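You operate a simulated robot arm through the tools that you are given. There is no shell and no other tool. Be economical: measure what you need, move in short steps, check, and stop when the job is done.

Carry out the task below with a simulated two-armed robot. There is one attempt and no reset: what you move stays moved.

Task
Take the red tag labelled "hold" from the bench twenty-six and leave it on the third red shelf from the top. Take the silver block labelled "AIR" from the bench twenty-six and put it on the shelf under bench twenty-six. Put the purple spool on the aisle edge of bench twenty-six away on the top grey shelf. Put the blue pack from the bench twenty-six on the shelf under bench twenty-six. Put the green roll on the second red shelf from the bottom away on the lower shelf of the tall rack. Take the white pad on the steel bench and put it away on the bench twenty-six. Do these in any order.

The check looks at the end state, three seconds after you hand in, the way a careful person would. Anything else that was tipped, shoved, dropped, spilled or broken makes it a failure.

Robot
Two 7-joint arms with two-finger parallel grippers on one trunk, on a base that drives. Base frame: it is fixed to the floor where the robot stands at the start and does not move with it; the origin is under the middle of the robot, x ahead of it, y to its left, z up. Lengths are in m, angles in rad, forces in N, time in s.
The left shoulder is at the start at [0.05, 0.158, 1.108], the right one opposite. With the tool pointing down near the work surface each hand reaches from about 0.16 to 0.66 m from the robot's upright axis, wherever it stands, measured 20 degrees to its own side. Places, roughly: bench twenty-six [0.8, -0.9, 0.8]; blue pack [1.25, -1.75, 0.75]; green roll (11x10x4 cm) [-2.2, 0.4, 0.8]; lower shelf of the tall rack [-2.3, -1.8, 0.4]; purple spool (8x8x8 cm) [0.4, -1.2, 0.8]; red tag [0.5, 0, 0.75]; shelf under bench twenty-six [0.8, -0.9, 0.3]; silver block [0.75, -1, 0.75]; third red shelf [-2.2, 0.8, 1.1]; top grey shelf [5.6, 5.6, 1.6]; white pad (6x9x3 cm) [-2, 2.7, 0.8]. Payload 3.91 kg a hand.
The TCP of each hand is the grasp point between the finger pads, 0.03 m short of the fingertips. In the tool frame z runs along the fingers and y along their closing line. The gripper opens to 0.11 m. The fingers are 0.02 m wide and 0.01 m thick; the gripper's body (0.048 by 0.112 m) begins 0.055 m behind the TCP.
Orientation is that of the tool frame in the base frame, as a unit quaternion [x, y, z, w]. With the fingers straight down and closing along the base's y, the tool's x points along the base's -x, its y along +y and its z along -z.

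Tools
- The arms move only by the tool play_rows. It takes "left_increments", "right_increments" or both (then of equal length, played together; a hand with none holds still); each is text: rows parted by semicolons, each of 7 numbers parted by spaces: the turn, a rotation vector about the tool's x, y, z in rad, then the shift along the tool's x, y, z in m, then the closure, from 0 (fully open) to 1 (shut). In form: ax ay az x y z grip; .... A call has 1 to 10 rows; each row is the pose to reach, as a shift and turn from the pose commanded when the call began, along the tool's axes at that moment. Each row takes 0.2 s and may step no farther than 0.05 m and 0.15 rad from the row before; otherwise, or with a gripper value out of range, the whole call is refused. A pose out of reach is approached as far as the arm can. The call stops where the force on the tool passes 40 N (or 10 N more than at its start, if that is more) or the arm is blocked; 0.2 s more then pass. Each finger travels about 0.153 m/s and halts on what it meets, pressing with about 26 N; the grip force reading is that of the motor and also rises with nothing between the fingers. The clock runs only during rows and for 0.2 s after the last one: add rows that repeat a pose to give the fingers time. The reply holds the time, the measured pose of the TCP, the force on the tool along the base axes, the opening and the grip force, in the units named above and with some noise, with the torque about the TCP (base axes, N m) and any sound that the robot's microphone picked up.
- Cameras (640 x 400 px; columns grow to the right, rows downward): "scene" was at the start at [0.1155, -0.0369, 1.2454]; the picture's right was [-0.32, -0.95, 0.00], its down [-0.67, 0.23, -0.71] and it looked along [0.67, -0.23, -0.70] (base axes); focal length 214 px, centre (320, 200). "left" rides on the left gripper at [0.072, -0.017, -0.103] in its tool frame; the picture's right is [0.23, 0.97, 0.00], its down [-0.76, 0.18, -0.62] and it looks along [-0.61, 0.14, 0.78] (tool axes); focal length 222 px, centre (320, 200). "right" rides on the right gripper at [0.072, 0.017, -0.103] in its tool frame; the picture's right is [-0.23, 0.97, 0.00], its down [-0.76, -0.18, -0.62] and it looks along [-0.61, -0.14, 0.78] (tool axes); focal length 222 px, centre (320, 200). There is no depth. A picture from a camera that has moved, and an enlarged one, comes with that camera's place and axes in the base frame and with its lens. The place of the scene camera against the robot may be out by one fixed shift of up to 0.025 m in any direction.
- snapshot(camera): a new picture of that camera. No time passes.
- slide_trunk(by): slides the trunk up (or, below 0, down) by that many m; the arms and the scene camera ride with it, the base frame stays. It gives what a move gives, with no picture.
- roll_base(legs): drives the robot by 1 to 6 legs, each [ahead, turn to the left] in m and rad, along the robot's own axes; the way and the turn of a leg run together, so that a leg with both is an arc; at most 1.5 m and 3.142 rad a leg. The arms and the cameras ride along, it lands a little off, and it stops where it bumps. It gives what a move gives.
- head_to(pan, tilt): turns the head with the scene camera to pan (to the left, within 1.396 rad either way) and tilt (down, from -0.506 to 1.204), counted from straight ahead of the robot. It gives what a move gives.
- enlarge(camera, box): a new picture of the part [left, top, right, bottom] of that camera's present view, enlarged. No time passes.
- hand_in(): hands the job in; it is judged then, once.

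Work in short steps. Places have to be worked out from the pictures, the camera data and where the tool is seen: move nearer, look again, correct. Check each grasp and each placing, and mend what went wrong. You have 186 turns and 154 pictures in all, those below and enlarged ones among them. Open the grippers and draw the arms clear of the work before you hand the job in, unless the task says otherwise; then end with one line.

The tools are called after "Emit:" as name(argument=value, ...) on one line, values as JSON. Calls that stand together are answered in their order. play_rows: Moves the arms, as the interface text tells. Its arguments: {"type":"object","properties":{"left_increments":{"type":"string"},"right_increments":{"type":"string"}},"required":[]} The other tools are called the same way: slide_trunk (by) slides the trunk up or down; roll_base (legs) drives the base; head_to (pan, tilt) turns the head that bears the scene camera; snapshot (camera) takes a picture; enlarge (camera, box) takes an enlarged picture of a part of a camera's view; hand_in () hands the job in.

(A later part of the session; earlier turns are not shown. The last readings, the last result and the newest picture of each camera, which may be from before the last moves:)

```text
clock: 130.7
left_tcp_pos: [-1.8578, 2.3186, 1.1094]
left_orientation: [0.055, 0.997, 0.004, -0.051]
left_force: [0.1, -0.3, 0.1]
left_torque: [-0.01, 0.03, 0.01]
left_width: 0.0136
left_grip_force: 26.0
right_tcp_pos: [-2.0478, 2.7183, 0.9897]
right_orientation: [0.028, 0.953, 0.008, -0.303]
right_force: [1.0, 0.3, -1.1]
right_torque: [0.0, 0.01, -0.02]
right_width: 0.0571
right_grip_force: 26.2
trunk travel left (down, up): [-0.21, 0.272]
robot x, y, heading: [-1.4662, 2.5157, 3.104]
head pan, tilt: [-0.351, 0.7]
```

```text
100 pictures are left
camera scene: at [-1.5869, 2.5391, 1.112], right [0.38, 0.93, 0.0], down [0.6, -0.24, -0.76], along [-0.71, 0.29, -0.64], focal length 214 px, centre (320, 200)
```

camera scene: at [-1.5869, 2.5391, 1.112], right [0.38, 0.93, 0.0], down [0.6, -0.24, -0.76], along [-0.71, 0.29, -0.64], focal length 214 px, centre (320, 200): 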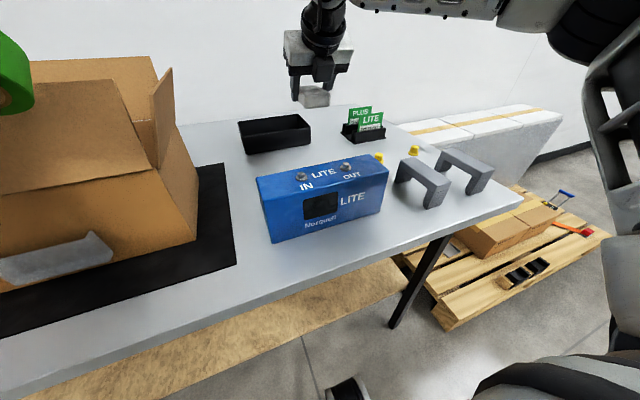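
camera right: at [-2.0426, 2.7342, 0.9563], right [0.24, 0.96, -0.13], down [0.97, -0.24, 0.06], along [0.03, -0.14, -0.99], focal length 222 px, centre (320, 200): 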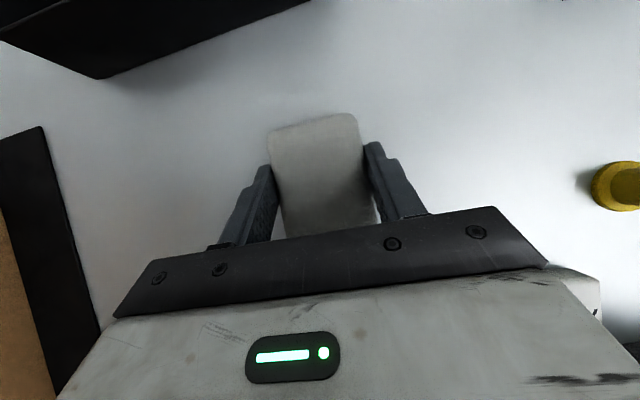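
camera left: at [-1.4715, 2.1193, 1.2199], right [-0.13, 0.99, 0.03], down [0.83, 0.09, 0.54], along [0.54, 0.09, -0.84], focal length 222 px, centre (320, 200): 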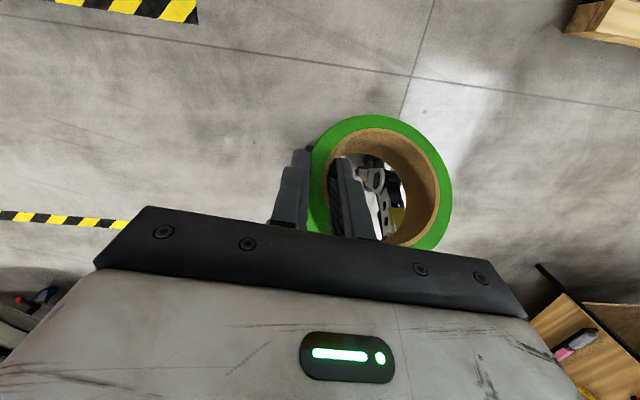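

Pad is held and the bench is undisturbed. Back out 0.55 m, then fold the right arm in.

Emit:
roll_base(legs=[[-0.55, 0]])

Emit:
play_rows(right_increments="0 -0.1 0 -0.02 0.008 -0.034 0.65; 0 -0.2 0 -0.04 0.016 -0.068 0.65; 0 -0.3 0 -0.06 0.024 -0.102 0.65; 0 -0.4 0 -0.08 0.032 -0.136 0.65; 0 -0.5 0 -0.1 0.04 -0.17 0.65; 0 -0.6 0 -0.12 0.05 -0.205 0.65")

Emit:
roll_base(legs=[[0, 1.6], [1.5, 0], [1.5, 0], [1.1, 0], [0, -1.57]])

Emit:
head_to(pan=0.0, tilt=0.45)

Emit:
snapshot(camera="scene")

```text
clock: 133.8
left_tcp_pos: [-1.3156, 2.2999, 1.1103]
left_orientation: [0.054, 0.997, 0.004, -0.052]
left_force: [0.2, -0.4, -0.5]
left_torque: [-0.02, 0.0, 0.02]
left_width: 0.0136
left_grip_force: 26.0
right_tcp_pos: [-1.5049, 2.6991, 0.9895]
right_orientation: [0.026, 0.952, 0.007, -0.305]
right_force: [1.1, 0.5, -0.1]
right_torque: [0.02, 0.02, 0.01]
right_width: 0.0574
right_grip_force: 26.9
trunk travel left (down, up): [-0.21, 0.272]
robot x, y, heading: [-0.9243, 2.4936, 3.108]
head pan, tilt: [-0.351, 0.7]
```

```text
clock: 135.2
left_tcp_pos: [-1.3148, 2.2979, 1.1103]
left_orientation: [0.055, 0.997, 0.004, -0.051]
left_force: [-0.3, 0.4, -0.7]
left_torque: [-0.06, 0.0, -0.01]
left_width: 0.0132
left_grip_force: 26.3
right_tcp_pos: [-1.2868, 2.7348, 1.0855]
right_orientation: [0.028, 1.0, -0.001, -0.008]
right_force: [0.5, -0.8, -0.4]
right_torque: [0.02, -0.05, -0.01]
right_width: 0.0571
right_grip_force: 26.0
trunk travel left (down, up): [-0.21, 0.272]
robot x, y, heading: [-0.9211, 2.496, 3.109]
head pan, tilt: [-0.351, 0.7]
```

```text
clock: 162.5
left_tcp_pos: [-1.3009, -1.7926, 1.1101]
left_orientation: [0.043, 0.998, 0.004, -0.052]
left_force: [0.6, -0.8, -1.0]
left_torque: [-0.01, 0.02, -0.01]
left_width: 0.0129
left_grip_force: 26.6
right_tcp_pos: [-1.2853, -1.3569, 1.0853]
right_orientation: [0.016, 1.0, 0.0, -0.01]
right_force: [-0.5, -0.1, -0.6]
right_torque: [-0.05, 0.02, 0.02]
right_width: 0.0569
right_grip_force: 26.2
trunk travel left (down, up): [-0.21, 0.272]
robot x, y, heading: [-0.9162, -1.5873, 3.135]
head pan, tilt: [-0.351, 0.7]
```

```text
clock: 163.4
left_tcp_pos: [-1.3015, -1.7931, 1.1105]
left_orientation: [0.042, 0.998, 0.004, -0.051]
left_force: [-0.5, 0.9, -1.7]
left_torque: [-0.04, 0.02, 0.02]
left_width: 0.013
left_grip_force: 25.4
right_tcp_pos: [-1.2857, -1.3575, 1.0853]
right_orientation: [0.015, 1.0, -0.001, -0.008]
right_force: [0.3, 0.0, 0.3]
right_torque: [0.02, -0.01, -0.01]
right_width: 0.0569
right_grip_force: 25.5
trunk travel left (down, up): [-0.21, 0.272]
robot x, y, heading: [-0.9194, -1.585, 3.136]
head pan, tilt: [0.0, 0.45]
```

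```text
99 pictures are left
camera scene: at [-1.0483, -1.594, 1.1342], right [0.01, 1.0, 0.0], down [0.44, 0.0, -0.9], along [-0.9, 0.01, -0.44], focal length 214 px, centre (320, 200)
```

scene: 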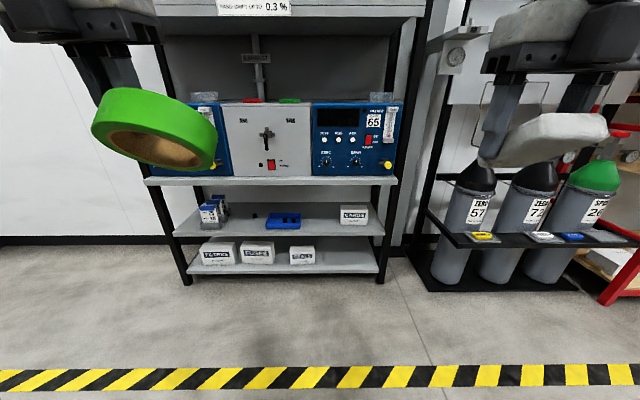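

Enlarge the rack: the shelf at ~0.38 m height (with the blue item) matches the given place.

Emit:
enlarge(camera="scene", box=[140, 150, 420, 290])

Emit:
head_to(pan=0.1, tilt=0.0)

Emit:
snapshot(camera="scene")

```text
2.29 times, centred on (280, 220) of scene
camera zoom: at [-1.0483, -1.594, 1.1342], right [0.01, 1.0, 0.0], down [0.44, 0.0, -0.9], along [-0.9, 0.01, -0.44], focal length 490 px, centre (411, 154)
```

zoom: 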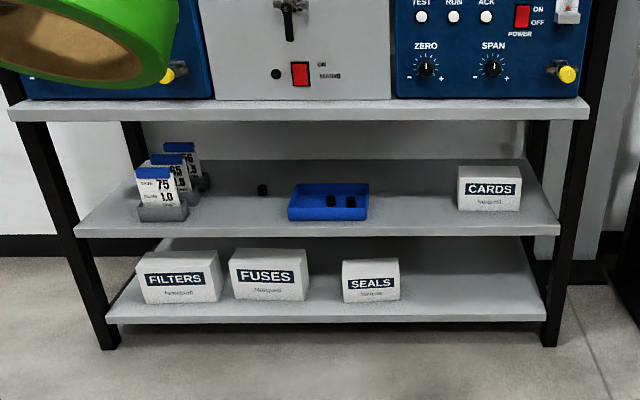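

```text
clock: 164.3
left_tcp_pos: [-1.3004, -1.7934, 1.1108]
left_orientation: [0.042, 0.998, 0.004, -0.051]
left_force: [-0.5, -0.6, -0.9]
left_torque: [-0.04, 0.0, 0.0]
left_width: 0.0128
left_grip_force: 26.0
right_tcp_pos: [-1.2852, -1.356, 1.0847]
right_orientation: [0.016, 1.0, -0.001, -0.009]
right_force: [-0.4, 0.4, -1.2]
right_torque: [0.0, -0.03, 0.02]
right_width: 0.0568
right_grip_force: 26.0
trunk travel left (down, up): [-0.21, 0.272]
robot x, y, heading: [-0.9132, -1.5889, 3.132]
head pan, tilt: [0.099, 0.0]
```

```text
97 pictures are left
camera scene: at [-1.0461, -1.603, 1.1758], right [-0.09, 1.0, 0.0], down [0.0, 0.0, -1.0], along [-1.0, -0.09, 0.0], focal length 214 px, centre (320, 200)
```

scene: 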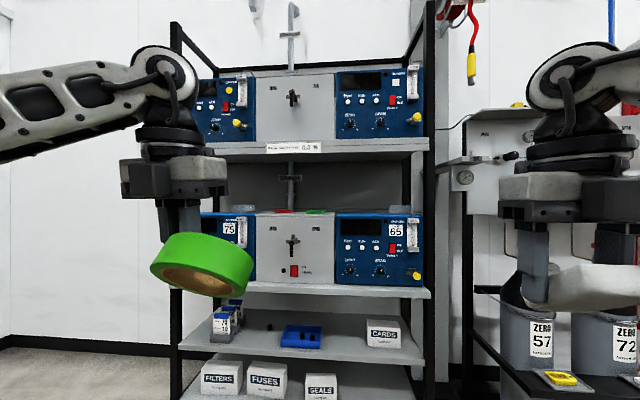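

Rack front x≈−1.955; shelf heights ≈0.40 and 0.10, worktop 0.71. The free gap on the 0.40 shelf is y −1.67…−1.47, between the blue tray and CARDS. I drive to about [-1.3, -1.43].

Emit:
roll_base(legs=[[0, -0.38], [0.42, 0], [0, 0.39]])

Emit:
play_rows(left_increments="0 0.1 0 0.012 0 0.003 0.95; 0 0.2 0 0.025 0 0.006 0.95; 0 0.3 0 0.037 0 0.01 0.95; 0 0.4 0 0.05 0 0.013 0.95; 0 0.5 0 0.062 0 0.016 0.95; 0 0.6 0 0.075 0 0.02 0.95; 0 0.7 0 0.087 0 0.023 0.95; 0 0.77 0 0.1 0 0.026 0.95", right_increments="0 0 0 0 0 -0.012 0.65; 0 0 0 0 0 -0.025 0.65; 0 0 0 0 0 -0.037 0.65; 0 0 0 0 0 -0.05 0.65; 0 0 0 0 0 -0.062 0.65; 0 0 0 0 0 -0.075 0.65; 0 0 0 0 0 -0.087 0.65; 0 0 0 0 0 -0.1 0.65")

Emit:
slide_trunk(by=-0.2)

Emit:
head_to(pan=0.2, tilt=0.7)

Emit:
snapshot(camera="scene")

```text
clock: 169.2
left_tcp_pos: [-1.6906, -1.6385, 1.1098]
left_orientation: [0.035, 0.998, 0.003, -0.051]
left_force: [0.0, -0.3, -0.7]
left_torque: [-0.02, 0.07, -0.02]
left_width: 0.0129
left_grip_force: 26.7
right_tcp_pos: [-1.679, -1.2026, 1.0858]
right_orientation: [0.009, 1.0, -0.001, -0.009]
right_force: [0.2, 0.7, 0.2]
right_torque: [0.02, -0.02, -0.01]
right_width: 0.057
right_grip_force: 26.3
trunk travel left (down, up): [-0.21, 0.272]
robot x, y, heading: [-1.3068, -1.4215, -3.138]
head pan, tilt: [0.099, 0.0]
```

```text
clock: 171.0
left_tcp_pos: [-1.7916, -1.6318, 1.0961]
left_orientation: [0.031, 0.905, 0.016, -0.424]
left_force: [-0.4, 0.3, -0.5]
left_torque: [-0.04, -0.01, 0.0]
left_width: 0.0127
left_grip_force: 25.5
right_tcp_pos: [-1.669, -1.1962, 1.1579]
right_orientation: [0.009, 1.0, 0.0, -0.009]
right_force: [0.3, -0.2, 0.0]
right_torque: [0.0, 0.02, 0.0]
right_width: 0.0568
right_grip_force: 25.9
right hand out of reach, approached as far as the arm can: row 6, 7, 8
trunk travel left (down, up): [-0.21, 0.272]
robot x, y, heading: [-1.3068, -1.4267, -3.144]
head pan, tilt: [0.099, 0.0]
```

```text
clock: 173.2
left_tcp_pos: [-1.7913, -1.632, 0.8946]
left_orientation: [0.031, 0.906, 0.016, -0.423]
left_force: [-0.8, -0.4, -1.6]
left_torque: [-0.06, 0.0, 0.01]
left_width: 0.0123
left_grip_force: 26.3
right_tcp_pos: [-1.6678, -1.1957, 0.9568]
right_orientation: [0.008, 1.0, -0.001, -0.01]
right_force: [0.5, -0.9, 0.2]
right_torque: [-0.04, 0.0, -0.02]
right_width: 0.0571
right_grip_force: 26.1
trunk travel left (down, up): [-0.01, 0.472]
robot x, y, heading: [-1.3047, -1.4244, -3.134]
head pan, tilt: [0.099, 0.0]
```

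```text
clock: 174.2
left_tcp_pos: [-1.7918, -1.6319, 0.8943]
left_orientation: [0.031, 0.906, 0.017, -0.422]
left_force: [0.5, -0.1, -0.5]
left_torque: [-0.05, -0.05, 0.01]
left_width: 0.0127
left_grip_force: 26.6
right_tcp_pos: [-1.6668, -1.1948, 0.9567]
right_orientation: [0.009, 1.0, -0.002, -0.01]
right_force: [0.2, -0.8, -0.2]
right_torque: [0.0, -0.04, 0.01]
right_width: 0.057
right_grip_force: 25.8
trunk travel left (down, up): [-0.01, 0.472]
robot x, y, heading: [-1.3058, -1.4245, -3.137]
head pan, tilt: [0.201, 0.7]
```

```text
96 pictures are left
camera scene: at [-1.4309, -1.4529, 0.9121], right [-0.2, 0.98, 0.0], down [0.63, 0.13, -0.77], along [-0.75, -0.16, -0.64], focal length 214 px, centre (320, 200)
```

scene: 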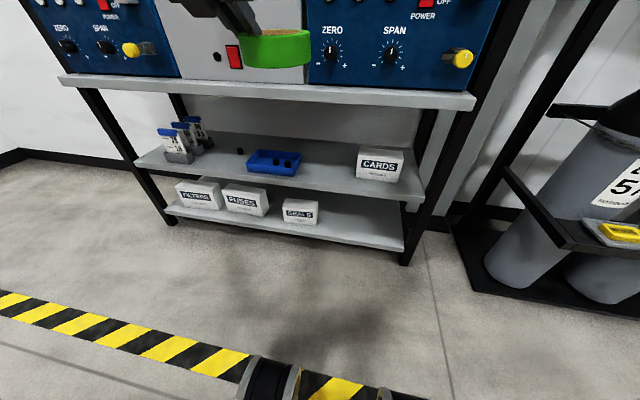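

Corrected geometry: front x≈−2.09, shelf z≈0.41, gap y −1.69…−1.46. I lower the left hand in front of the rack to z≈0.48.

Emit:
play_rows(left_increments="0 0 0 -0.0322 0.001 0.027 0.95; 0 0 0 -0.0644 0.002 0.054 0.95; 0 0 0 -0.0966 0.003 0.081 0.95; 0 0 0 -0.1288 0.004 0.108 0.95; 0 0 0 -0.161 0.005 0.135 0.95; 0 0 0 -0.193 0.006 0.162 0.95; 0 0 0 -0.225 0.007 0.189 0.95; 0 0 0 -0.2576 0.008 0.216 0.95; 0 0 0 -0.29 0.009 0.243 0.95; 0 0 0 -0.322 0.01 0.27 0.95")

Emit:
snapshot(camera="scene")

Emit:
snapshot(camera="left")

```text
clock: 176.4
left_tcp_pos: [-1.7951, -1.6455, 0.4906]
left_orientation: [0.032, 0.907, 0.018, -0.419]
left_force: [0.1, 0.1, -0.3]
left_torque: [-0.03, -0.02, -0.03]
left_width: 0.0123
left_grip_force: 25.5
left hand out of reach, approached as far as the arm can: row 10
right_tcp_pos: [-1.6685, -1.1965, 0.9578]
right_orientation: [0.009, 1.0, -0.001, -0.009]
right_force: [1.2, 0.9, -0.2]
right_torque: [0.0, 0.04, 0.01]
right_width: 0.0569
right_grip_force: 25.8
trunk travel left (down, up): [-0.01, 0.472]
robot x, y, heading: [-1.3068, -1.4239, -3.137]
head pan, tilt: [0.201, 0.7]
```

```text
95 pictures are left
camera scene: at [-1.4308, -1.4528, 0.912], right [-0.2, 0.98, 0.0], down [0.63, 0.13, -0.76], along [-0.75, -0.16, -0.64], focal length 214 px, centre (320, 200)
```

scene: 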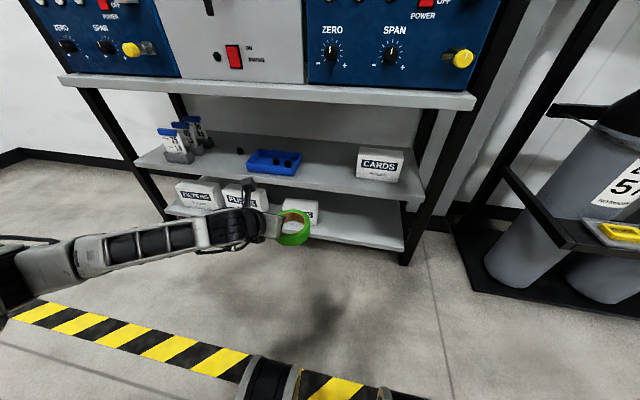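

```text
94 pictures are left
camera left: at [-1.765, -1.6668, 0.6132], right [-0.08, 0.98, 0.18], down [0.98, 0.11, -0.18], along [-0.19, 0.16, -0.97], focal length 222 px, centre (320, 200)
```

left: 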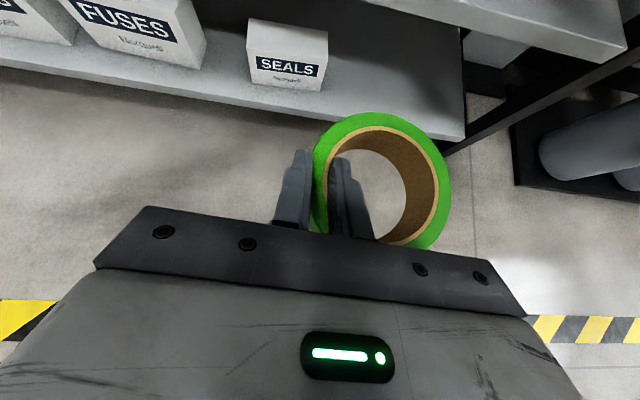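

Hanging correctly. Shift 3 cm to the right (+y) and drive 0.28 m in.

Emit:
play_rows(left_increments="0 0 0 0 0.015 0 0.95; 0 0 0 0 0.03 0 0.95")

Emit:
roll_base(legs=[[0.28, 0]])

Emit:
snapshot(camera="left")

Emit:
snapshot(camera="scene")

```text
clock: 177.0
left_tcp_pos: [-1.7978, -1.6335, 0.4947]
left_orientation: [0.032, 0.907, 0.018, -0.419]
left_force: [-0.3, -0.8, -0.4]
left_torque: [-0.07, -0.01, -0.01]
left_width: 0.0126
left_grip_force: 26.1
left hand out of reach, approached as far as the arm can: row 1, 2
right_tcp_pos: [-1.668, -1.1962, 0.9575]
right_orientation: [0.009, 1.0, -0.001, -0.009]
right_force: [0.5, 0.3, -0.6]
right_torque: [0.01, -0.01, 0.01]
right_width: 0.057
right_grip_force: 25.8
trunk travel left (down, up): [-0.01, 0.472]
robot x, y, heading: [-1.3076, -1.425, -3.134]
head pan, tilt: [0.201, 0.7]
```

```text
clock: 179.0
left_tcp_pos: [-2.0789, -1.6339, 0.4947]
left_orientation: [0.032, 0.907, 0.017, -0.419]
left_force: [-0.8, -0.3, -1.5]
left_torque: [-0.04, -0.03, -0.01]
left_width: 0.0123
left_grip_force: 26.1
right_tcp_pos: [-1.951, -1.1967, 0.9585]
right_orientation: [0.009, 1.0, -0.001, -0.01]
right_force: [0.2, -0.2, 0.0]
right_torque: [0.02, 0.03, 0.0]
right_width: 0.0572
right_grip_force: 25.8
trunk travel left (down, up): [-0.01, 0.472]
robot x, y, heading: [-1.5833, -1.4247, -3.134]
head pan, tilt: [0.201, 0.7]
```

```text
93 pictures are left
camera left: at [-2.0483, -1.6547, 0.6177], right [-0.08, 0.98, 0.18], down [0.98, 0.11, -0.18], along [-0.19, 0.16, -0.97], focal length 222 px, centre (320, 200)
```

left: 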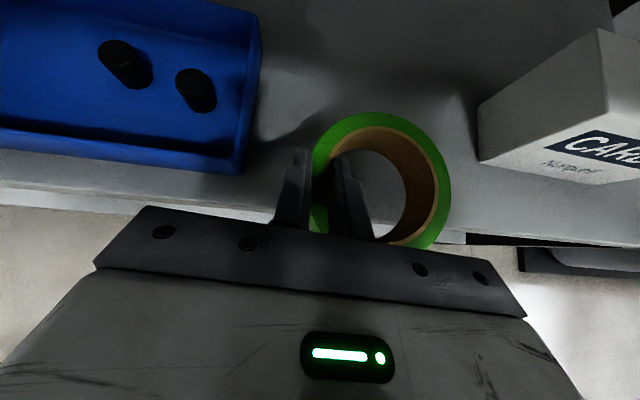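

```text
92 pictures are left
camera scene: at [-1.7128, -1.4542, 0.912], right [-0.2, 0.98, 0.0], down [0.63, 0.13, -0.76], along [-0.75, -0.16, -0.64], focal length 214 px, centre (320, 200)
```

scene: 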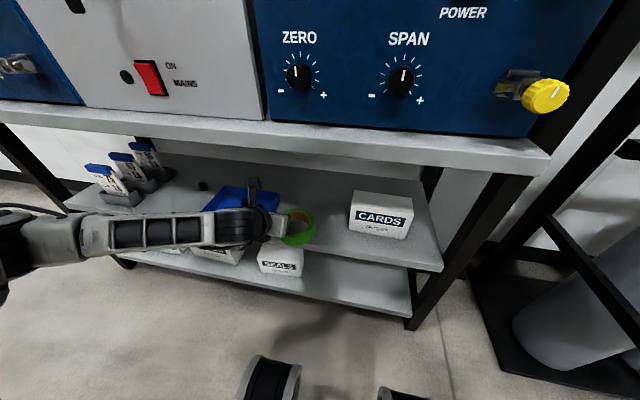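

The gap is free on both sides. Move 9 cm further in, then lower until the roll touches the shelf.

Emit:
play_rows(left_increments="0 0 0 0.02 0.004 0.023 0.95; 0 0 0 0.04 0.008 0.046 0.95; 0 0 0 0.059 0.0125 0.069 0.95; 0 0 0 0.0438 0.0125 0.082 0.95; 0 0 0 0.0286 0.0125 0.095 0.95; 0 0 0 0.0209 0.0125 0.1014 0.95; 0 0 0 0.0133 0.0125 0.108 0.95; 0 0 0 0.0057 0.0125 0.1143 0.95; 0 0 0 -0.002 0.0125 0.121 0.95")

Emit:
snapshot(camera="left")

```text
clock: 180.3
left_tcp_pos: [-2.1737, -1.6135, 0.4672]
left_orientation: [0.032, 0.9, 0.019, -0.435]
left_force: [-0.2, -0.6, 10.3]
left_torque: [0.01, -0.25, 0.0]
left_width: 0.0132
left_grip_force: 26.1
right_tcp_pos: [-1.9494, -1.1965, 0.9575]
right_orientation: [0.009, 1.0, -0.002, -0.01]
right_force: [0.6, -0.2, -0.8]
right_torque: [0.03, 0.04, -0.02]
right_width: 0.057
right_grip_force: 25.5
trunk travel left (down, up): [-0.01, 0.472]
robot x, y, heading: [-1.5896, -1.4238, -3.137]
head pan, tilt: [0.201, 0.7]
stopped in row 6 (left hand): the force on the tool passed its limit at 47 N (the readings are from after the stop); the commanded pose is now the measured one
```

```text
91 pictures are left
camera left: at [-2.1392, -1.6348, 0.588], right [-0.07, 0.98, 0.19], down [0.97, 0.11, -0.21], along [-0.22, 0.17, -0.96], focal length 222 px, centre (320, 200)
```

left: 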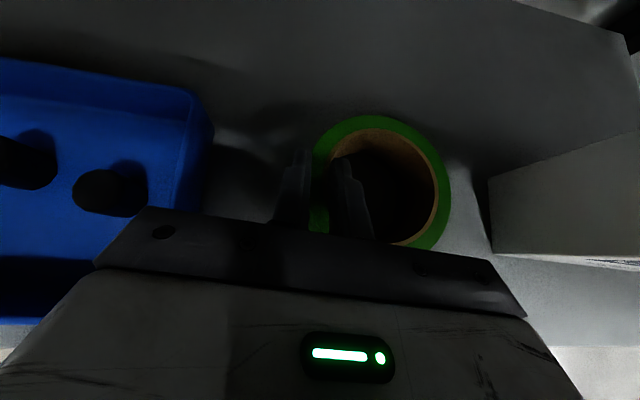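

Touching the shelf (upward force). Open gently and check.

Emit:
play_rows(left_increments="0 0 0 0 0 0 0.85; 0 0 0 0 0 0 0.75; 0 0 0 0 0 0 0.62; 0 0 0 0 0 0 0.62")

Emit:
snapshot(camera="left")

```text
clock: 181.3
left_tcp_pos: [-2.1735, -1.6139, 0.4623]
left_orientation: [0.033, 0.902, 0.019, -0.431]
left_force: [-1.0, -1.1, 0.8]
left_torque: [0.02, -0.01, -0.01]
left_width: 0.0419
left_grip_force: 0.1
right_tcp_pos: [-1.9504, -1.1979, 0.9578]
right_orientation: [0.008, 1.0, -0.003, -0.01]
right_force: [0.2, -0.1, -1.3]
right_torque: [0.03, 0.0, 0.02]
right_width: 0.0567
right_grip_force: 26.0
trunk travel left (down, up): [-0.01, 0.472]
robot x, y, heading: [-1.5878, -1.425, -3.135]
head pan, tilt: [0.201, 0.7]
```

```text
90 pictures are left
camera left: at [-2.1389, -1.6349, 0.5842], right [-0.07, 0.98, 0.18], down [0.97, 0.11, -0.2], along [-0.22, 0.16, -0.96], focal length 222 px, centre (320, 200)
```

left: 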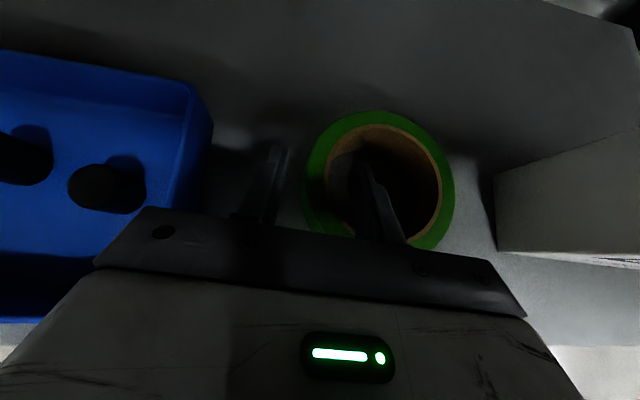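

Released. Lift straight up 5.5 cm out of the hole, then back the base out.

Emit:
play_rows(left_increments="0 0 0 0.0152 0 -0.013 0.62; 0 0 0 0.0304 0 -0.026 0.62; 0 0 0 0.042 0 -0.0356 0.62; 0 0 0 0.042 0 -0.0356 0.62")

Emit:
snapshot(camera="left")

```text
clock: 182.3
left_tcp_pos: [-2.1716, -1.6144, 0.5189]
left_orientation: [0.033, 0.902, 0.02, -0.431]
left_force: [-0.2, 0.2, 0.4]
left_torque: [-0.03, 0.02, -0.01]
left_width: 0.0418
left_grip_force: 0.3
right_tcp_pos: [-1.9488, -1.1962, 0.9575]
right_orientation: [0.009, 1.0, -0.002, -0.01]
right_force: [0.7, -0.3, -0.3]
right_torque: [-0.01, -0.01, -0.01]
right_width: 0.0569
right_grip_force: 26.2
trunk travel left (down, up): [-0.01, 0.472]
robot x, y, heading: [-1.5851, -1.4254, -3.136]
head pan, tilt: [0.201, 0.7]
```

```text
89 pictures are left
camera left: at [-2.1376, -1.6356, 0.6396], right [-0.07, 0.98, 0.18], down [0.97, 0.11, -0.2], along [-0.22, 0.16, -0.96], focal length 222 px, centre (320, 200)
```

left: 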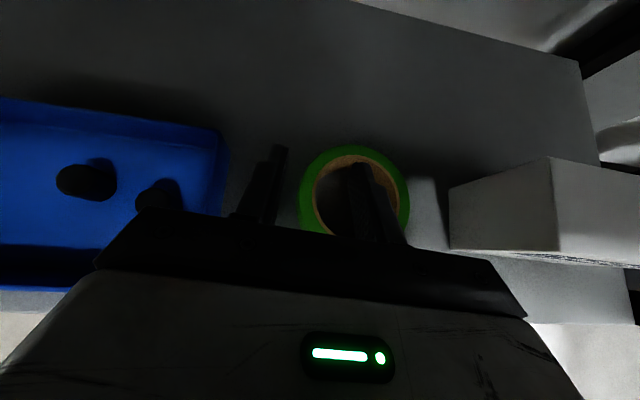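

Emit:
roll_base(legs=[[-0.4, 0]])

Emit:
snapshot(camera="scene")

```text
clock: 184.8
left_tcp_pos: [-1.7683, -1.6135, 0.5177]
left_orientation: [0.029, 0.901, 0.018, -0.432]
left_force: [0.5, 0.3, 1.1]
left_torque: [0.01, 0.01, 0.0]
left_width: 0.0418
left_grip_force: 0.0
right_tcp_pos: [-1.5485, -1.1951, 0.9582]
right_orientation: [0.007, 1.0, -0.001, -0.01]
right_force: [-0.6, 0.0, -1.0]
right_torque: [-0.01, 0.01, -0.04]
right_width: 0.057
right_grip_force: 25.3
trunk travel left (down, up): [-0.01, 0.472]
robot x, y, heading: [-1.1849, -1.4207, -3.129]
head pan, tilt: [0.201, 0.7]
```

```text
88 pictures are left
camera scene: at [-1.3107, -1.4519, 0.912], right [-0.21, 0.98, 0.0], down [0.63, 0.13, -0.76], along [-0.75, -0.16, -0.64], focal length 214 px, centre (320, 200)
```

scene: 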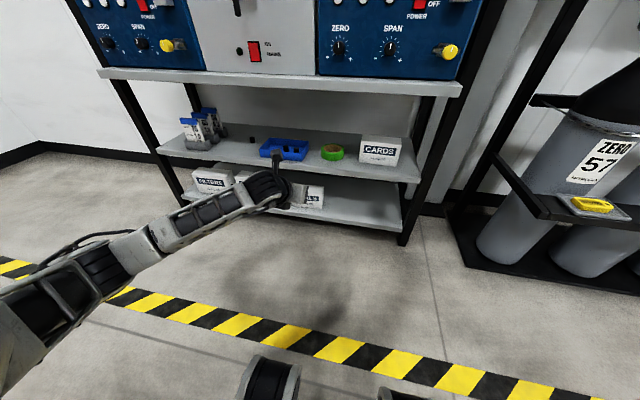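

Roll rests on the lower shelf; neighbours untouched. Now raise the trunk, fold the left arm, turn to bench 26 and look.

Emit:
slide_trunk(by=0.36)

Emit:
play_rows(left_increments="0 -0.1 0 -0.013 0 -0.0246 0.3; 0 -0.2 0 -0.026 0 -0.049 0; 0 -0.3 0 -0.039 0 -0.074 0; 0 -0.4 0 -0.052 0 -0.098 0; 0 -0.5 0 -0.066 0 -0.123 0; 0 -0.6 0 -0.079 0 -0.148 0; 0 -0.7 0 -0.092 0 -0.172 0; 0 -0.8 0 -0.105 0 -0.197 0")

Emit:
roll_base(legs=[[0, 3.14], [0.5, 0]])

Emit:
head_to(pan=0.0, tilt=0.35)

Emit:
snapshot(camera="scene")

```text
clock: 188.3
left_tcp_pos: [-1.7694, -1.6121, 0.878]
left_orientation: [0.03, 0.901, 0.018, -0.432]
left_force: [0.7, -0.3, -0.5]
left_torque: [0.04, 0.01, 0.02]
left_width: 0.042
left_grip_force: 0.0
right_tcp_pos: [-1.5486, -1.1957, 1.3175]
right_orientation: [0.007, 1.0, -0.002, -0.01]
right_force: [-0.4, 0.3, 0.7]
right_torque: [-0.03, 0.01, 0.0]
right_width: 0.057
right_grip_force: 26.0
trunk travel left (down, up): [-0.37, 0.112]
robot x, y, heading: [-1.1833, -1.4247, -3.134]
head pan, tilt: [0.201, 0.7]
```

```text
clock: 190.1
left_tcp_pos: [-1.5503, -1.6289, 0.9191]
left_orientation: [0.034, 0.998, 0.005, -0.045]
left_force: [-0.7, -0.5, -0.3]
left_torque: [-0.01, -0.04, -0.01]
left_width: 0.1102
left_grip_force: 0.1
right_tcp_pos: [-1.5488, -1.1954, 1.3175]
right_orientation: [0.006, 1.0, -0.002, -0.01]
right_force: [-0.4, -0.4, 0.8]
right_torque: [-0.02, 0.01, -0.01]
right_width: 0.0572
right_grip_force: 26.0
trunk travel left (down, up): [-0.37, 0.112]
robot x, y, heading: [-1.1875, -1.4229, -3.132]
head pan, tilt: [0.201, 0.7]
```

```text
clock: 200.4
left_tcp_pos: [-0.3073, -1.243, 0.9197]
left_orientation: [0.998, -0.051, 0.046, 0.006]
left_force: [1.1, -0.4, 0.7]
left_torque: [-0.03, 0.03, -0.03]
left_width: 0.1099
left_grip_force: 0.1
right_tcp_pos: [-0.3229, -1.6739, 1.3185]
right_orientation: [1.0, -0.023, 0.01, -0.002]
right_force: [-0.3, -0.1, -0.3]
right_torque: [-0.03, 0.03, 0.0]
right_width: 0.0572
right_grip_force: 26.5
trunk travel left (down, up): [-0.37, 0.112]
robot x, y, heading: [-0.678, -1.4354, -0.024]
head pan, tilt: [0.201, 0.7]
```

```text
clock: 201.2
left_tcp_pos: [-0.3064, -1.242, 0.9189]
left_orientation: [0.998, -0.052, 0.047, 0.006]
left_force: [-0.5, -0.7, 0.0]
left_torque: [0.0, -0.04, -0.01]
left_width: 0.1099
left_grip_force: 0.0
right_tcp_pos: [-0.3237, -1.6753, 1.3178]
right_orientation: [1.0, -0.023, 0.01, -0.001]
right_force: [-0.3, 0.1, -0.6]
right_torque: [-0.02, -0.01, 0.01]
right_width: 0.0569
right_grip_force: 26.1
trunk travel left (down, up): [-0.37, 0.112]
robot x, y, heading: [-0.6833, -1.4395, -0.018]
head pan, tilt: [0.0, 0.351]
```

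```text
87 pictures are left
camera scene: at [-0.5474, -1.4493, 1.3034], right [-0.02, -1.0, 0.0], down [-0.34, 0.01, -0.94], along [0.94, -0.02, -0.34], focal length 214 px, centre (320, 200)
```

scene: 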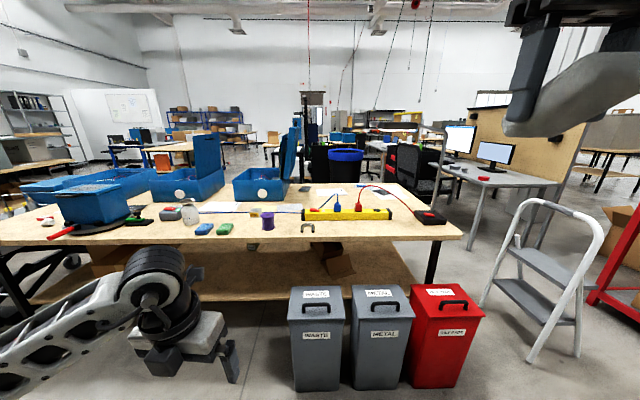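

Enlarge the bench top to identify the items.

Emit:
enlarge(camera="scene", box=[130, 165, 290, 265])

Emit:
enlarge(camera="scene", box=[250, 165, 470, 302])

```text
4.00 times, centred on (210, 215) of scene
camera zoom: at [-0.5474, -1.4493, 1.3034], right [-0.02, -1.0, 0.0], down [-0.34, 0.01, -0.94], along [0.94, -0.02, -0.34], focal length 858 px, centre (760, 140)
```

zoom: 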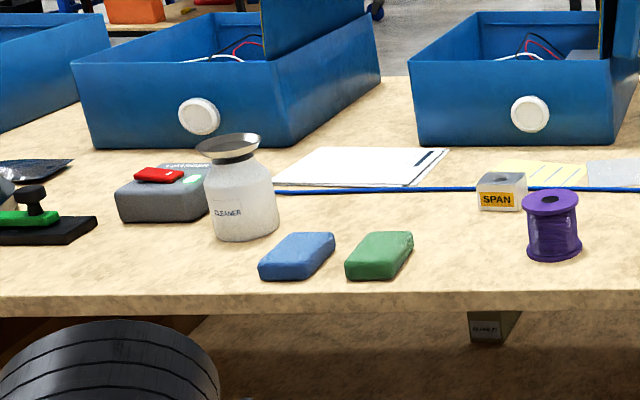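

```text
2.91 times, centred on (360, 234) of scene
camera zoom: at [-0.5474, -1.4493, 1.3034], right [-0.02, -1.0, 0.0], down [-0.34, 0.01, -0.94], along [0.94, -0.02, -0.34], focal length 624 px, centre (204, 102)
```

zoom: 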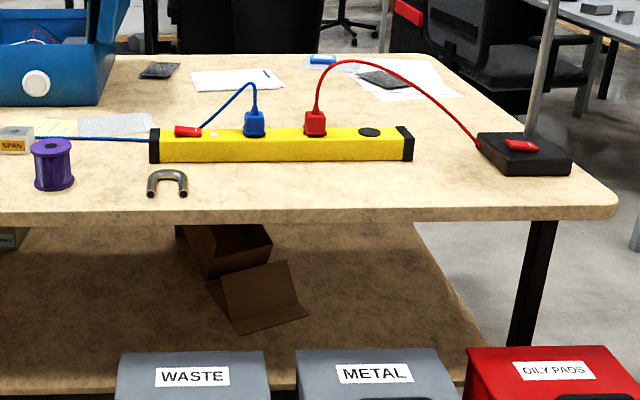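

Emit:
enlarge(camera="scene", box=[330, 175, 410, 225])

Emit:
enlarge(camera="scene", box=[240, 190, 320, 240])

```text
8.00 times, centred on (370, 200) of scene
camera zoom: at [-0.5474, -1.4493, 1.3034], right [-0.02, -1.0, 0.0], down [-0.34, 0.01, -0.94], along [0.94, -0.02, -0.34], focal length 1716 px, centre (-80, 200)
```

zoom: 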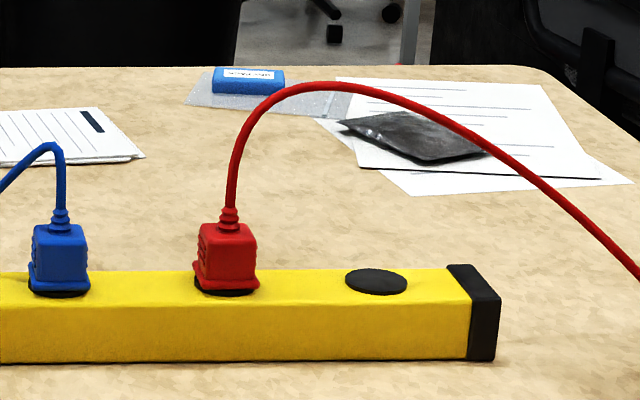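

```text
8.00 times, centred on (280, 215) of scene
camera zoom: at [-0.5474, -1.4493, 1.3034], right [-0.02, -1.0, 0.0], down [-0.34, 0.01, -0.94], along [0.94, -0.02, -0.34], focal length 1716 px, centre (640, 80)
```

zoom: 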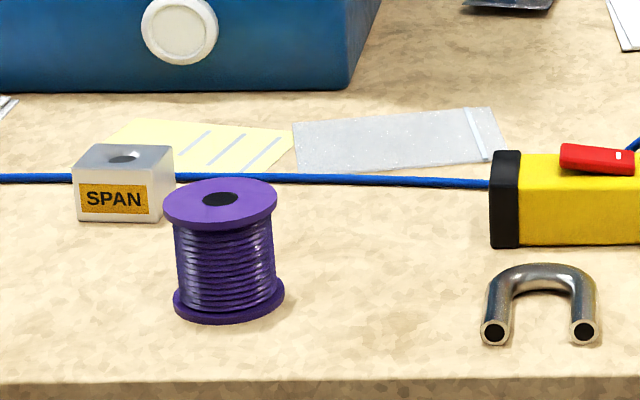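

The blue pack lies on a bag at the far right corner of the bench (~[1.23, −1.84]); the near soft blue one is not at the given place. For the silver block I need a closer look; drive to about [-0.05, -0.95] facing the bench.

Emit:
roll_base(legs=[[0, 0.67], [0.79, 0], [0, -0.65]])

Emit:
head_to(pan=0.0, tilt=0.7)

Emit:
snapshot(camera="scene")

```text
clock: 209.0
left_tcp_pos: [0.3169, -0.7528, 0.9189]
left_orientation: [0.998, -0.034, 0.046, 0.005]
left_force: [0.2, 0.6, -0.1]
left_torque: [0.01, 0.01, 0.0]
left_width: 0.1102
left_grip_force: 0.0
right_tcp_pos: [0.3151, -1.186, 1.3174]
right_orientation: [1.0, -0.006, 0.01, -0.002]
right_force: [0.1, -0.2, 0.3]
right_torque: [0.01, -0.03, 0.0]
right_width: 0.0568
right_grip_force: 26.3
trunk travel left (down, up): [-0.37, 0.112]
robot x, y, heading: [-0.0503, -0.9579, 0.011]
head pan, tilt: [0.0, 0.351]
```

```text
clock: 209.8
left_tcp_pos: [0.3179, -0.7535, 0.9186]
left_orientation: [0.998, -0.035, 0.046, 0.006]
left_force: [0.4, -0.9, -0.3]
left_torque: [-0.02, 0.01, 0.05]
left_width: 0.1102
left_grip_force: 0.1
right_tcp_pos: [0.315, -1.1854, 1.3181]
right_orientation: [1.0, -0.007, 0.011, -0.001]
right_force: [-0.9, 0.5, -0.6]
right_torque: [0.0, -0.03, 0.01]
right_width: 0.0571
right_grip_force: 25.7
trunk travel left (down, up): [-0.37, 0.112]
robot x, y, heading: [-0.048, -0.9534, 0.01]
head pan, tilt: [0.0, 0.7]
```

```text
82 pictures are left
camera scene: at [0.0754, -0.9675, 1.2721], right [0.01, -1.0, 0.0], down [-0.64, -0.01, -0.77], along [0.77, 0.01, -0.64], focal length 214 px, centre (320, 200)
```

scene: 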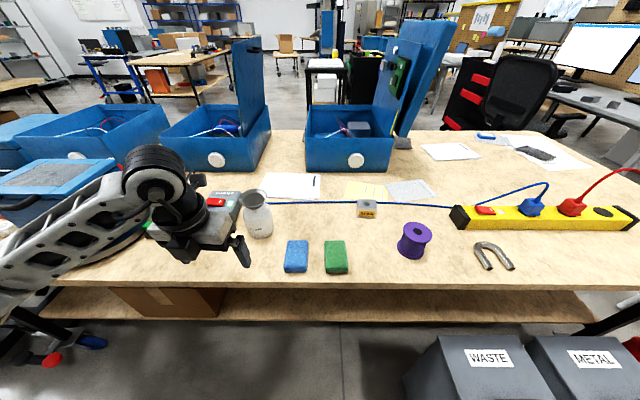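

Emit:
enlarge(camera="scene", box=[330, 120, 430, 222])

Emit:
enlarge(camera="scene", box=[130, 110, 290, 250])

```text
3.92 times, centred on (380, 171) of scene
camera zoom: at [0.0754, -0.9675, 1.2721], right [0.01, -1.0, 0.0], down [-0.64, -0.01, -0.77], along [0.77, 0.01, -0.64], focal length 841 px, centre (85, 314)
```

zoom: 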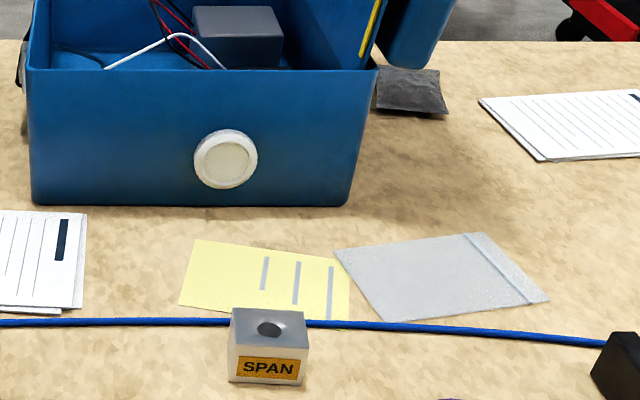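

```text
2.86 times, centred on (210, 180) of scene
camera zoom: at [0.0754, -0.9675, 1.2721], right [0.01, -1.0, 0.0], down [-0.64, -0.01, -0.77], along [0.77, 0.01, -0.64], focal length 613 px, centre (634, 257)
```

zoom: 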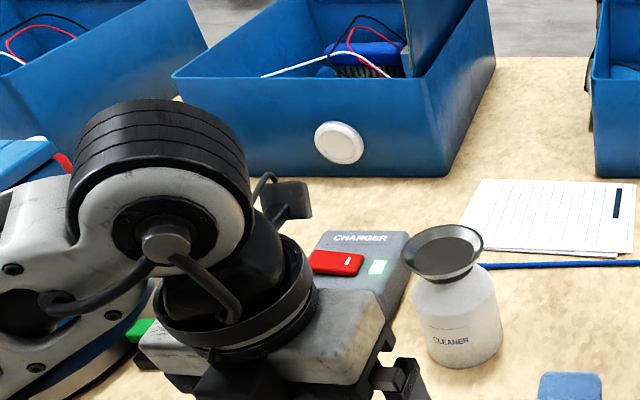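

No AIR block visible yet from here (only a SPAN block). First I place the white pad on a free spot of the bench at about [0.48, -1.10]: bring the right hand above it with the pitch it was grasped at.

Emit:
play_rows(right_increments="0 0.06 0 0.0165 -0.0085 0.042 0.65; 0 0.12 0 0.033 -0.017 0.084 0.65; 0 0.18 0 0.0495 -0.0255 0.126 0.65; 0 0.24 0 0.066 -0.034 0.168 0.65; 0 0.3 0 0.0825 -0.0425 0.21 0.65; 0 0.36 0 0.099 -0.051 0.252 0.65; 0 0.42 0 0.1155 -0.0595 0.294 0.65; 0 0.48 0 0.132 -0.068 0.336 0.65; 0 0.54 0 0.1485 -0.0765 0.378 0.65; 0 0.6 0 0.165 -0.085 0.41 0.65")

Emit:
snapshot(camera="right")

Emit:
snapshot(camera="scene")

```text
clock: 212.0
left_tcp_pos: [0.3177, -0.753, 0.9198]
left_orientation: [0.998, -0.035, 0.047, 0.005]
left_force: [0.0, -0.2, 0.2]
left_torque: [0.02, 0.04, 0.01]
left_width: 0.1097
left_grip_force: 0.0
right_tcp_pos: [0.4834, -1.1133, 0.9197]
right_orientation: [0.952, -0.008, 0.306, 0.0]
right_force: [0.4, 0.0, -0.3]
right_torque: [0.02, 0.01, 0.01]
right_width: 0.057
right_grip_force: 26.2
right hand out of reach, approached as far as the arm can: row 10
trunk travel left (down, up): [-0.37, 0.112]
robot x, y, heading: [-0.0457, -0.9559, 0.01]
head pan, tilt: [0.0, 0.7]
```

```text
79 pictures are left
camera right: at [0.482, -1.1318, 1.0454], right [-0.2, -0.97, -0.14], down [-0.98, 0.19, 0.06], along [-0.04, 0.15, -0.99], focal length 222 px, centre (320, 200)
```

right: 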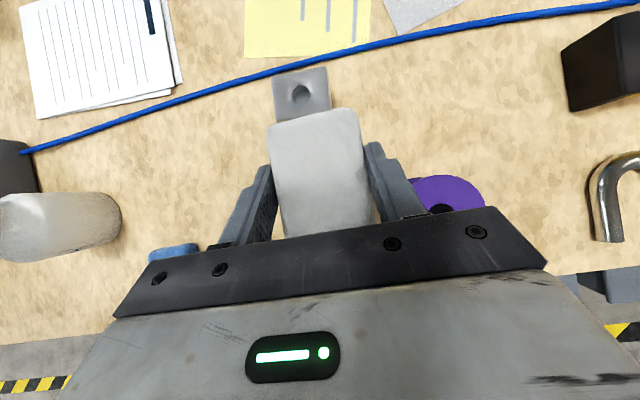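

```text
78 pictures are left
camera scene: at [0.0751, -0.9676, 1.2721], right [0.01, -1.0, 0.0], down [-0.64, -0.01, -0.77], along [0.77, 0.01, -0.64], focal length 214 px, centre (320, 200)
```

scene: 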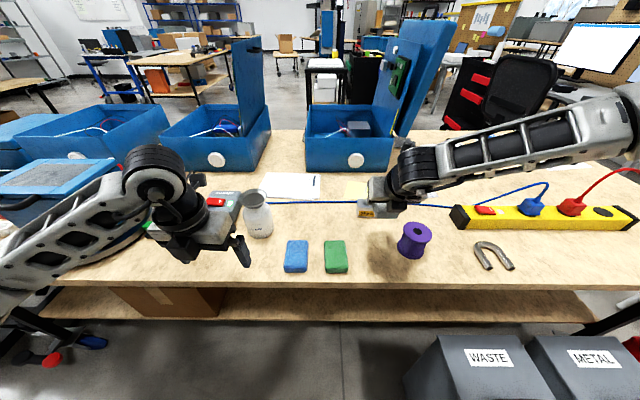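

Pad would sit tight between block, spool and green pad here; a roomier spot is [0.535, -0.985]. I move the base 5 cm forward and shift the hand over there.

Emit:
roll_base(legs=[[0.05, 0]])

Emit:
play_rows(right_increments="0 0 0 0 -0.032 0 0.65; 0 0 0 0 -0.064 0 0.65; 0 0 0 0 -0.096 0 0.65; 0 0 0 0 -0.128 0 0.65; 0 0 0 0 -0.128 0 0.65")

Emit:
snapshot(camera="right")

```text
clock: 213.0
left_tcp_pos: [0.367, -0.7505, 0.9185]
left_orientation: [0.998, -0.034, 0.046, 0.004]
left_force: [0.4, -0.2, -0.2]
left_torque: [0.01, -0.01, -0.02]
left_width: 0.1102
left_grip_force: 0.1
right_tcp_pos: [0.5329, -1.1119, 0.9189]
right_orientation: [0.952, -0.006, 0.305, 0.0]
right_force: [-0.2, -0.1, 0.2]
right_torque: [-0.01, -0.01, 0.02]
right_width: 0.0568
right_grip_force: 26.3
trunk travel left (down, up): [-0.37, 0.112]
robot x, y, heading: [0.0022, -0.955, 0.01]
head pan, tilt: [0.0, 0.7]
```

```text
clock: 214.2
left_tcp_pos: [0.3669, -0.7525, 0.9191]
left_orientation: [0.998, -0.035, 0.046, 0.006]
left_force: [-0.5, -0.2, -0.1]
left_torque: [-0.01, 0.0, -0.02]
left_width: 0.1099
left_grip_force: 0.1
right_tcp_pos: [0.504, -1.0788, 0.9551]
right_orientation: [0.952, -0.005, 0.305, 0.0]
right_force: [0.0, 0.1, -0.9]
right_torque: [-0.01, -0.02, -0.01]
right_width: 0.0571
right_grip_force: 26.1
right hand out of reach, approached as far as the arm can: row 1, 2, 3, 4, 5
trunk travel left (down, up): [-0.37, 0.112]
robot x, y, heading: [0.0026, -0.9554, 0.013]
head pan, tilt: [0.0, 0.7]
```

```text
77 pictures are left
camera right: at [0.5039, -1.0976, 1.0812], right [-0.2, -0.97, -0.14], down [-0.98, 0.19, 0.06], along [-0.04, 0.15, -0.99], focal length 222 px, centre (320, 200)
```

right: 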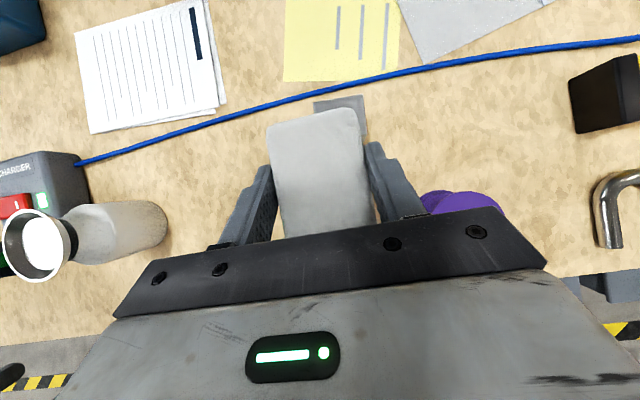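

The arm can't cross that far inward; instead turn the base 0.17 rad left, which carries the pad to about [0.52, -0.99].

Emit:
roll_base(legs=[[0, 0.17]])

Emit:
snapshot(camera="right")

```text
clock: 215.2
left_tcp_pos: [0.3259, -0.6933, 0.919]
left_orientation: [0.998, 0.051, 0.047, 0.001]
left_force: [-0.1, 0.7, -0.3]
left_torque: [0.04, 0.0, 0.0]
left_width: 0.1099
left_grip_force: 0.1
right_tcp_pos: [0.5181, -0.991, 0.9555]
right_orientation: [0.949, 0.076, 0.304, -0.027]
right_force: [-0.6, -0.1, -0.9]
right_torque: [-0.03, -0.05, -0.02]
right_width: 0.057
right_grip_force: 26.0
trunk travel left (down, up): [-0.37, 0.112]
robot x, y, heading: [0.0015, -0.9591, 0.178]
head pan, tilt: [0.0, 0.7]
```

```text
76 pictures are left
camera right: at [0.5202, -1.0104, 1.0813], right [-0.03, -0.99, -0.14], down [-1.0, 0.02, 0.06], along [-0.06, 0.14, -0.99], focal length 222 px, centre (320, 200)
```

right: 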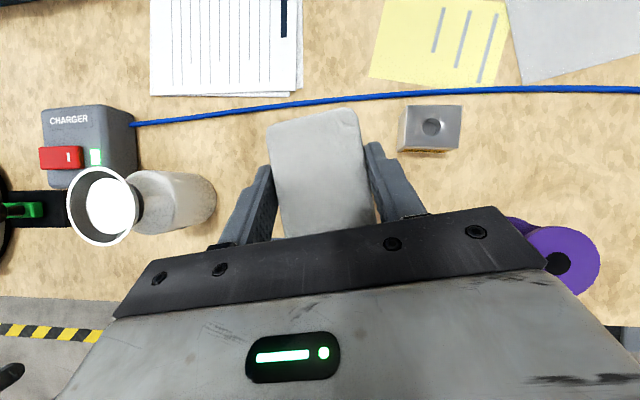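

Spot clear. Descend: coarse, then fine steps until the pad touches.

Emit:
play_rows(right_increments="0 0 0 -0.008 0 0.031 0.65; 0 0 0 -0.025 0 0.056 0.65; 0 0 0 -0.042 0 0.08 0.65; 0 0 0 -0.057 0 0.1 0.65; 0 0 0 -0.063 0 0.109 0.65; 0 0 0 -0.069 0 0.117 0.65; 0 0 0 -0.075 0 0.125 0.65; 0 0 0 -0.081 0 0.133 0.65; 0 0 0 -0.087 0 0.141 0.65")

Emit:
snapshot(camera="right")

```text
clock: 217.2
left_tcp_pos: [0.3259, -0.6933, 0.9187]
left_orientation: [0.998, 0.049, 0.047, 0.002]
left_force: [0.2, 0.7, 0.7]
left_torque: [0.03, -0.05, 0.0]
left_width: 0.1099
left_grip_force: 0.1
right_tcp_pos: [0.5092, -1.0559, 0.8589]
right_orientation: [0.949, 0.075, 0.304, -0.028]
right_force: [0.9, -0.1, -0.7]
right_torque: [0.02, -0.01, 0.01]
right_width: 0.0567
right_grip_force: 26.1
right hand out of reach, approached as far as the arm can: row 1, 2, 3, 4, 5, 6, 7, 8, 9
trunk travel left (down, up): [-0.37, 0.112]
robot x, y, heading: [0.0032, -0.9602, 0.178]
head pan, tilt: [0.0, 0.7]
```

```text
75 pictures are left
camera right: at [0.5121, -1.0743, 0.9848], right [-0.03, -0.99, -0.14], down [-1.0, 0.02, 0.07], along [-0.06, 0.14, -0.99], focal length 222 px, centre (320, 200)
```

right: 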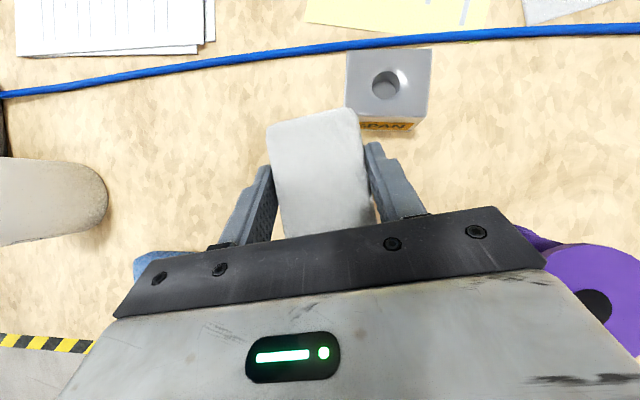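

It drifted toward the block at the reach limit. I go back up to the reachable pose (left arm up as well) and will descend with the trunk instead.

Emit:
play_rows(right_increments="0 0 0 0.018 -0.01 -0.025 0.65; 0 0 0 0.036 -0.03 -0.042 0.65; 0 0 0 0.054 -0.048 -0.054 0.65; 0 0 0 0.0714 -0.064 -0.0664 0.65; 0 0 0 0.0714 -0.064 -0.0664 0.65", left_increments="0 0 0 0 0 -0.035 0; 0 0 0 0 0 -0.07 0; 0 0 0 0 0 -0.105 0; 0 0 0 0 0 -0.14 0; 0 0 0 0 0 -0.15 0")

Emit:
slide_trunk(by=-0.1)

Emit:
snapshot(camera="right")

```text
clock: 218.4
left_tcp_pos: [0.3131, -0.6941, 1.0684]
left_orientation: [0.998, 0.05, 0.046, 0.001]
left_force: [-0.7, -0.3, -0.7]
left_torque: [0.01, -0.03, 0.01]
left_width: 0.1098
left_grip_force: 0.0
right_tcp_pos: [0.5182, -0.9905, 0.9577]
right_orientation: [0.949, 0.075, 0.304, -0.026]
right_force: [0.0, 0.7, 0.0]
right_torque: [0.02, 0.01, -0.01]
right_width: 0.0572
right_grip_force: 25.7
trunk travel left (down, up): [-0.37, 0.112]
robot x, y, heading: [0.0021, -0.9587, 0.176]
head pan, tilt: [0.0, 0.7]
```

```text
clock: 219.8
left_tcp_pos: [0.3129, -0.6943, 0.9688]
left_orientation: [0.998, 0.051, 0.048, 0.001]
left_force: [-0.2, 1.3, -0.7]
left_torque: [0.0, 0.01, 0.03]
left_width: 0.1099
left_grip_force: 0.1
right_tcp_pos: [0.5177, -0.9899, 0.8574]
right_orientation: [0.949, 0.075, 0.305, -0.026]
right_force: [0.2, -0.1, -0.3]
right_torque: [0.02, -0.01, -0.02]
right_width: 0.057
right_grip_force: 25.8
trunk travel left (down, up): [-0.27, 0.212]
robot x, y, heading: [0.0027, -0.9595, 0.176]
head pan, tilt: [0.0, 0.7]
```

```text
74 pictures are left
camera right: at [0.5209, -1.0101, 0.9831], right [-0.03, -0.99, -0.14], down [-1.0, 0.02, 0.06], along [-0.06, 0.14, -0.99], focal length 222 px, centre (320, 200)
```

right: 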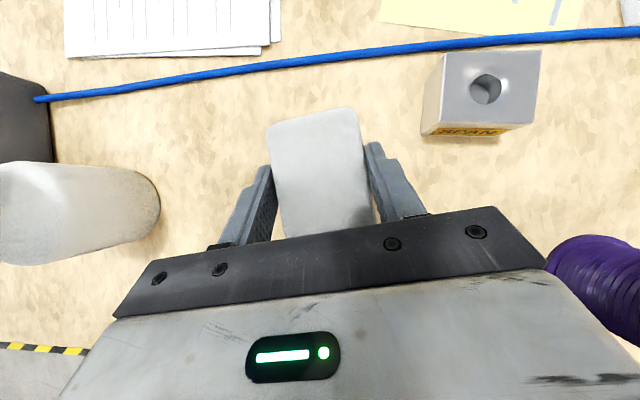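

Emit:
slide_trunk(by=-0.042)

Emit:
slide_trunk(by=-0.004)

```text
clock: 220.6
left_tcp_pos: [0.3129, -0.6943, 0.9264]
left_orientation: [0.998, 0.049, 0.048, 0.002]
left_force: [0.7, 0.3, 0.2]
left_torque: [0.0, 0.0, 0.02]
left_width: 0.1099
left_grip_force: 0.0
right_tcp_pos: [0.5182, -0.991, 0.8145]
right_orientation: [0.949, 0.074, 0.305, -0.026]
right_force: [0.5, -0.2, 0.1]
right_torque: [0.02, 0.04, 0.03]
right_width: 0.057
right_grip_force: 25.9
trunk travel left (down, up): [-0.228, 0.254]
robot x, y, heading: [0.0012, -0.9583, 0.18]
head pan, tilt: [0.0, 0.7]
```

```text
clock: 221.2
left_tcp_pos: [0.3131, -0.6945, 0.9225]
left_orientation: [0.998, 0.051, 0.047, 0.001]
left_force: [-0.3, 1.0, -0.8]
left_torque: [-0.02, 0.0, -0.02]
left_width: 0.1098
left_grip_force: 0.1
right_tcp_pos: [0.5175, -0.9918, 0.81]
right_orientation: [0.949, 0.075, 0.305, -0.026]
right_force: [0.3, 0.1, -1.0]
right_torque: [0.0, -0.01, 0.03]
right_width: 0.0571
right_grip_force: 25.7
trunk travel left (down, up): [-0.224, 0.258]
robot x, y, heading: [0.0004, -0.9537, 0.181]
head pan, tilt: [0.0, 0.7]
```

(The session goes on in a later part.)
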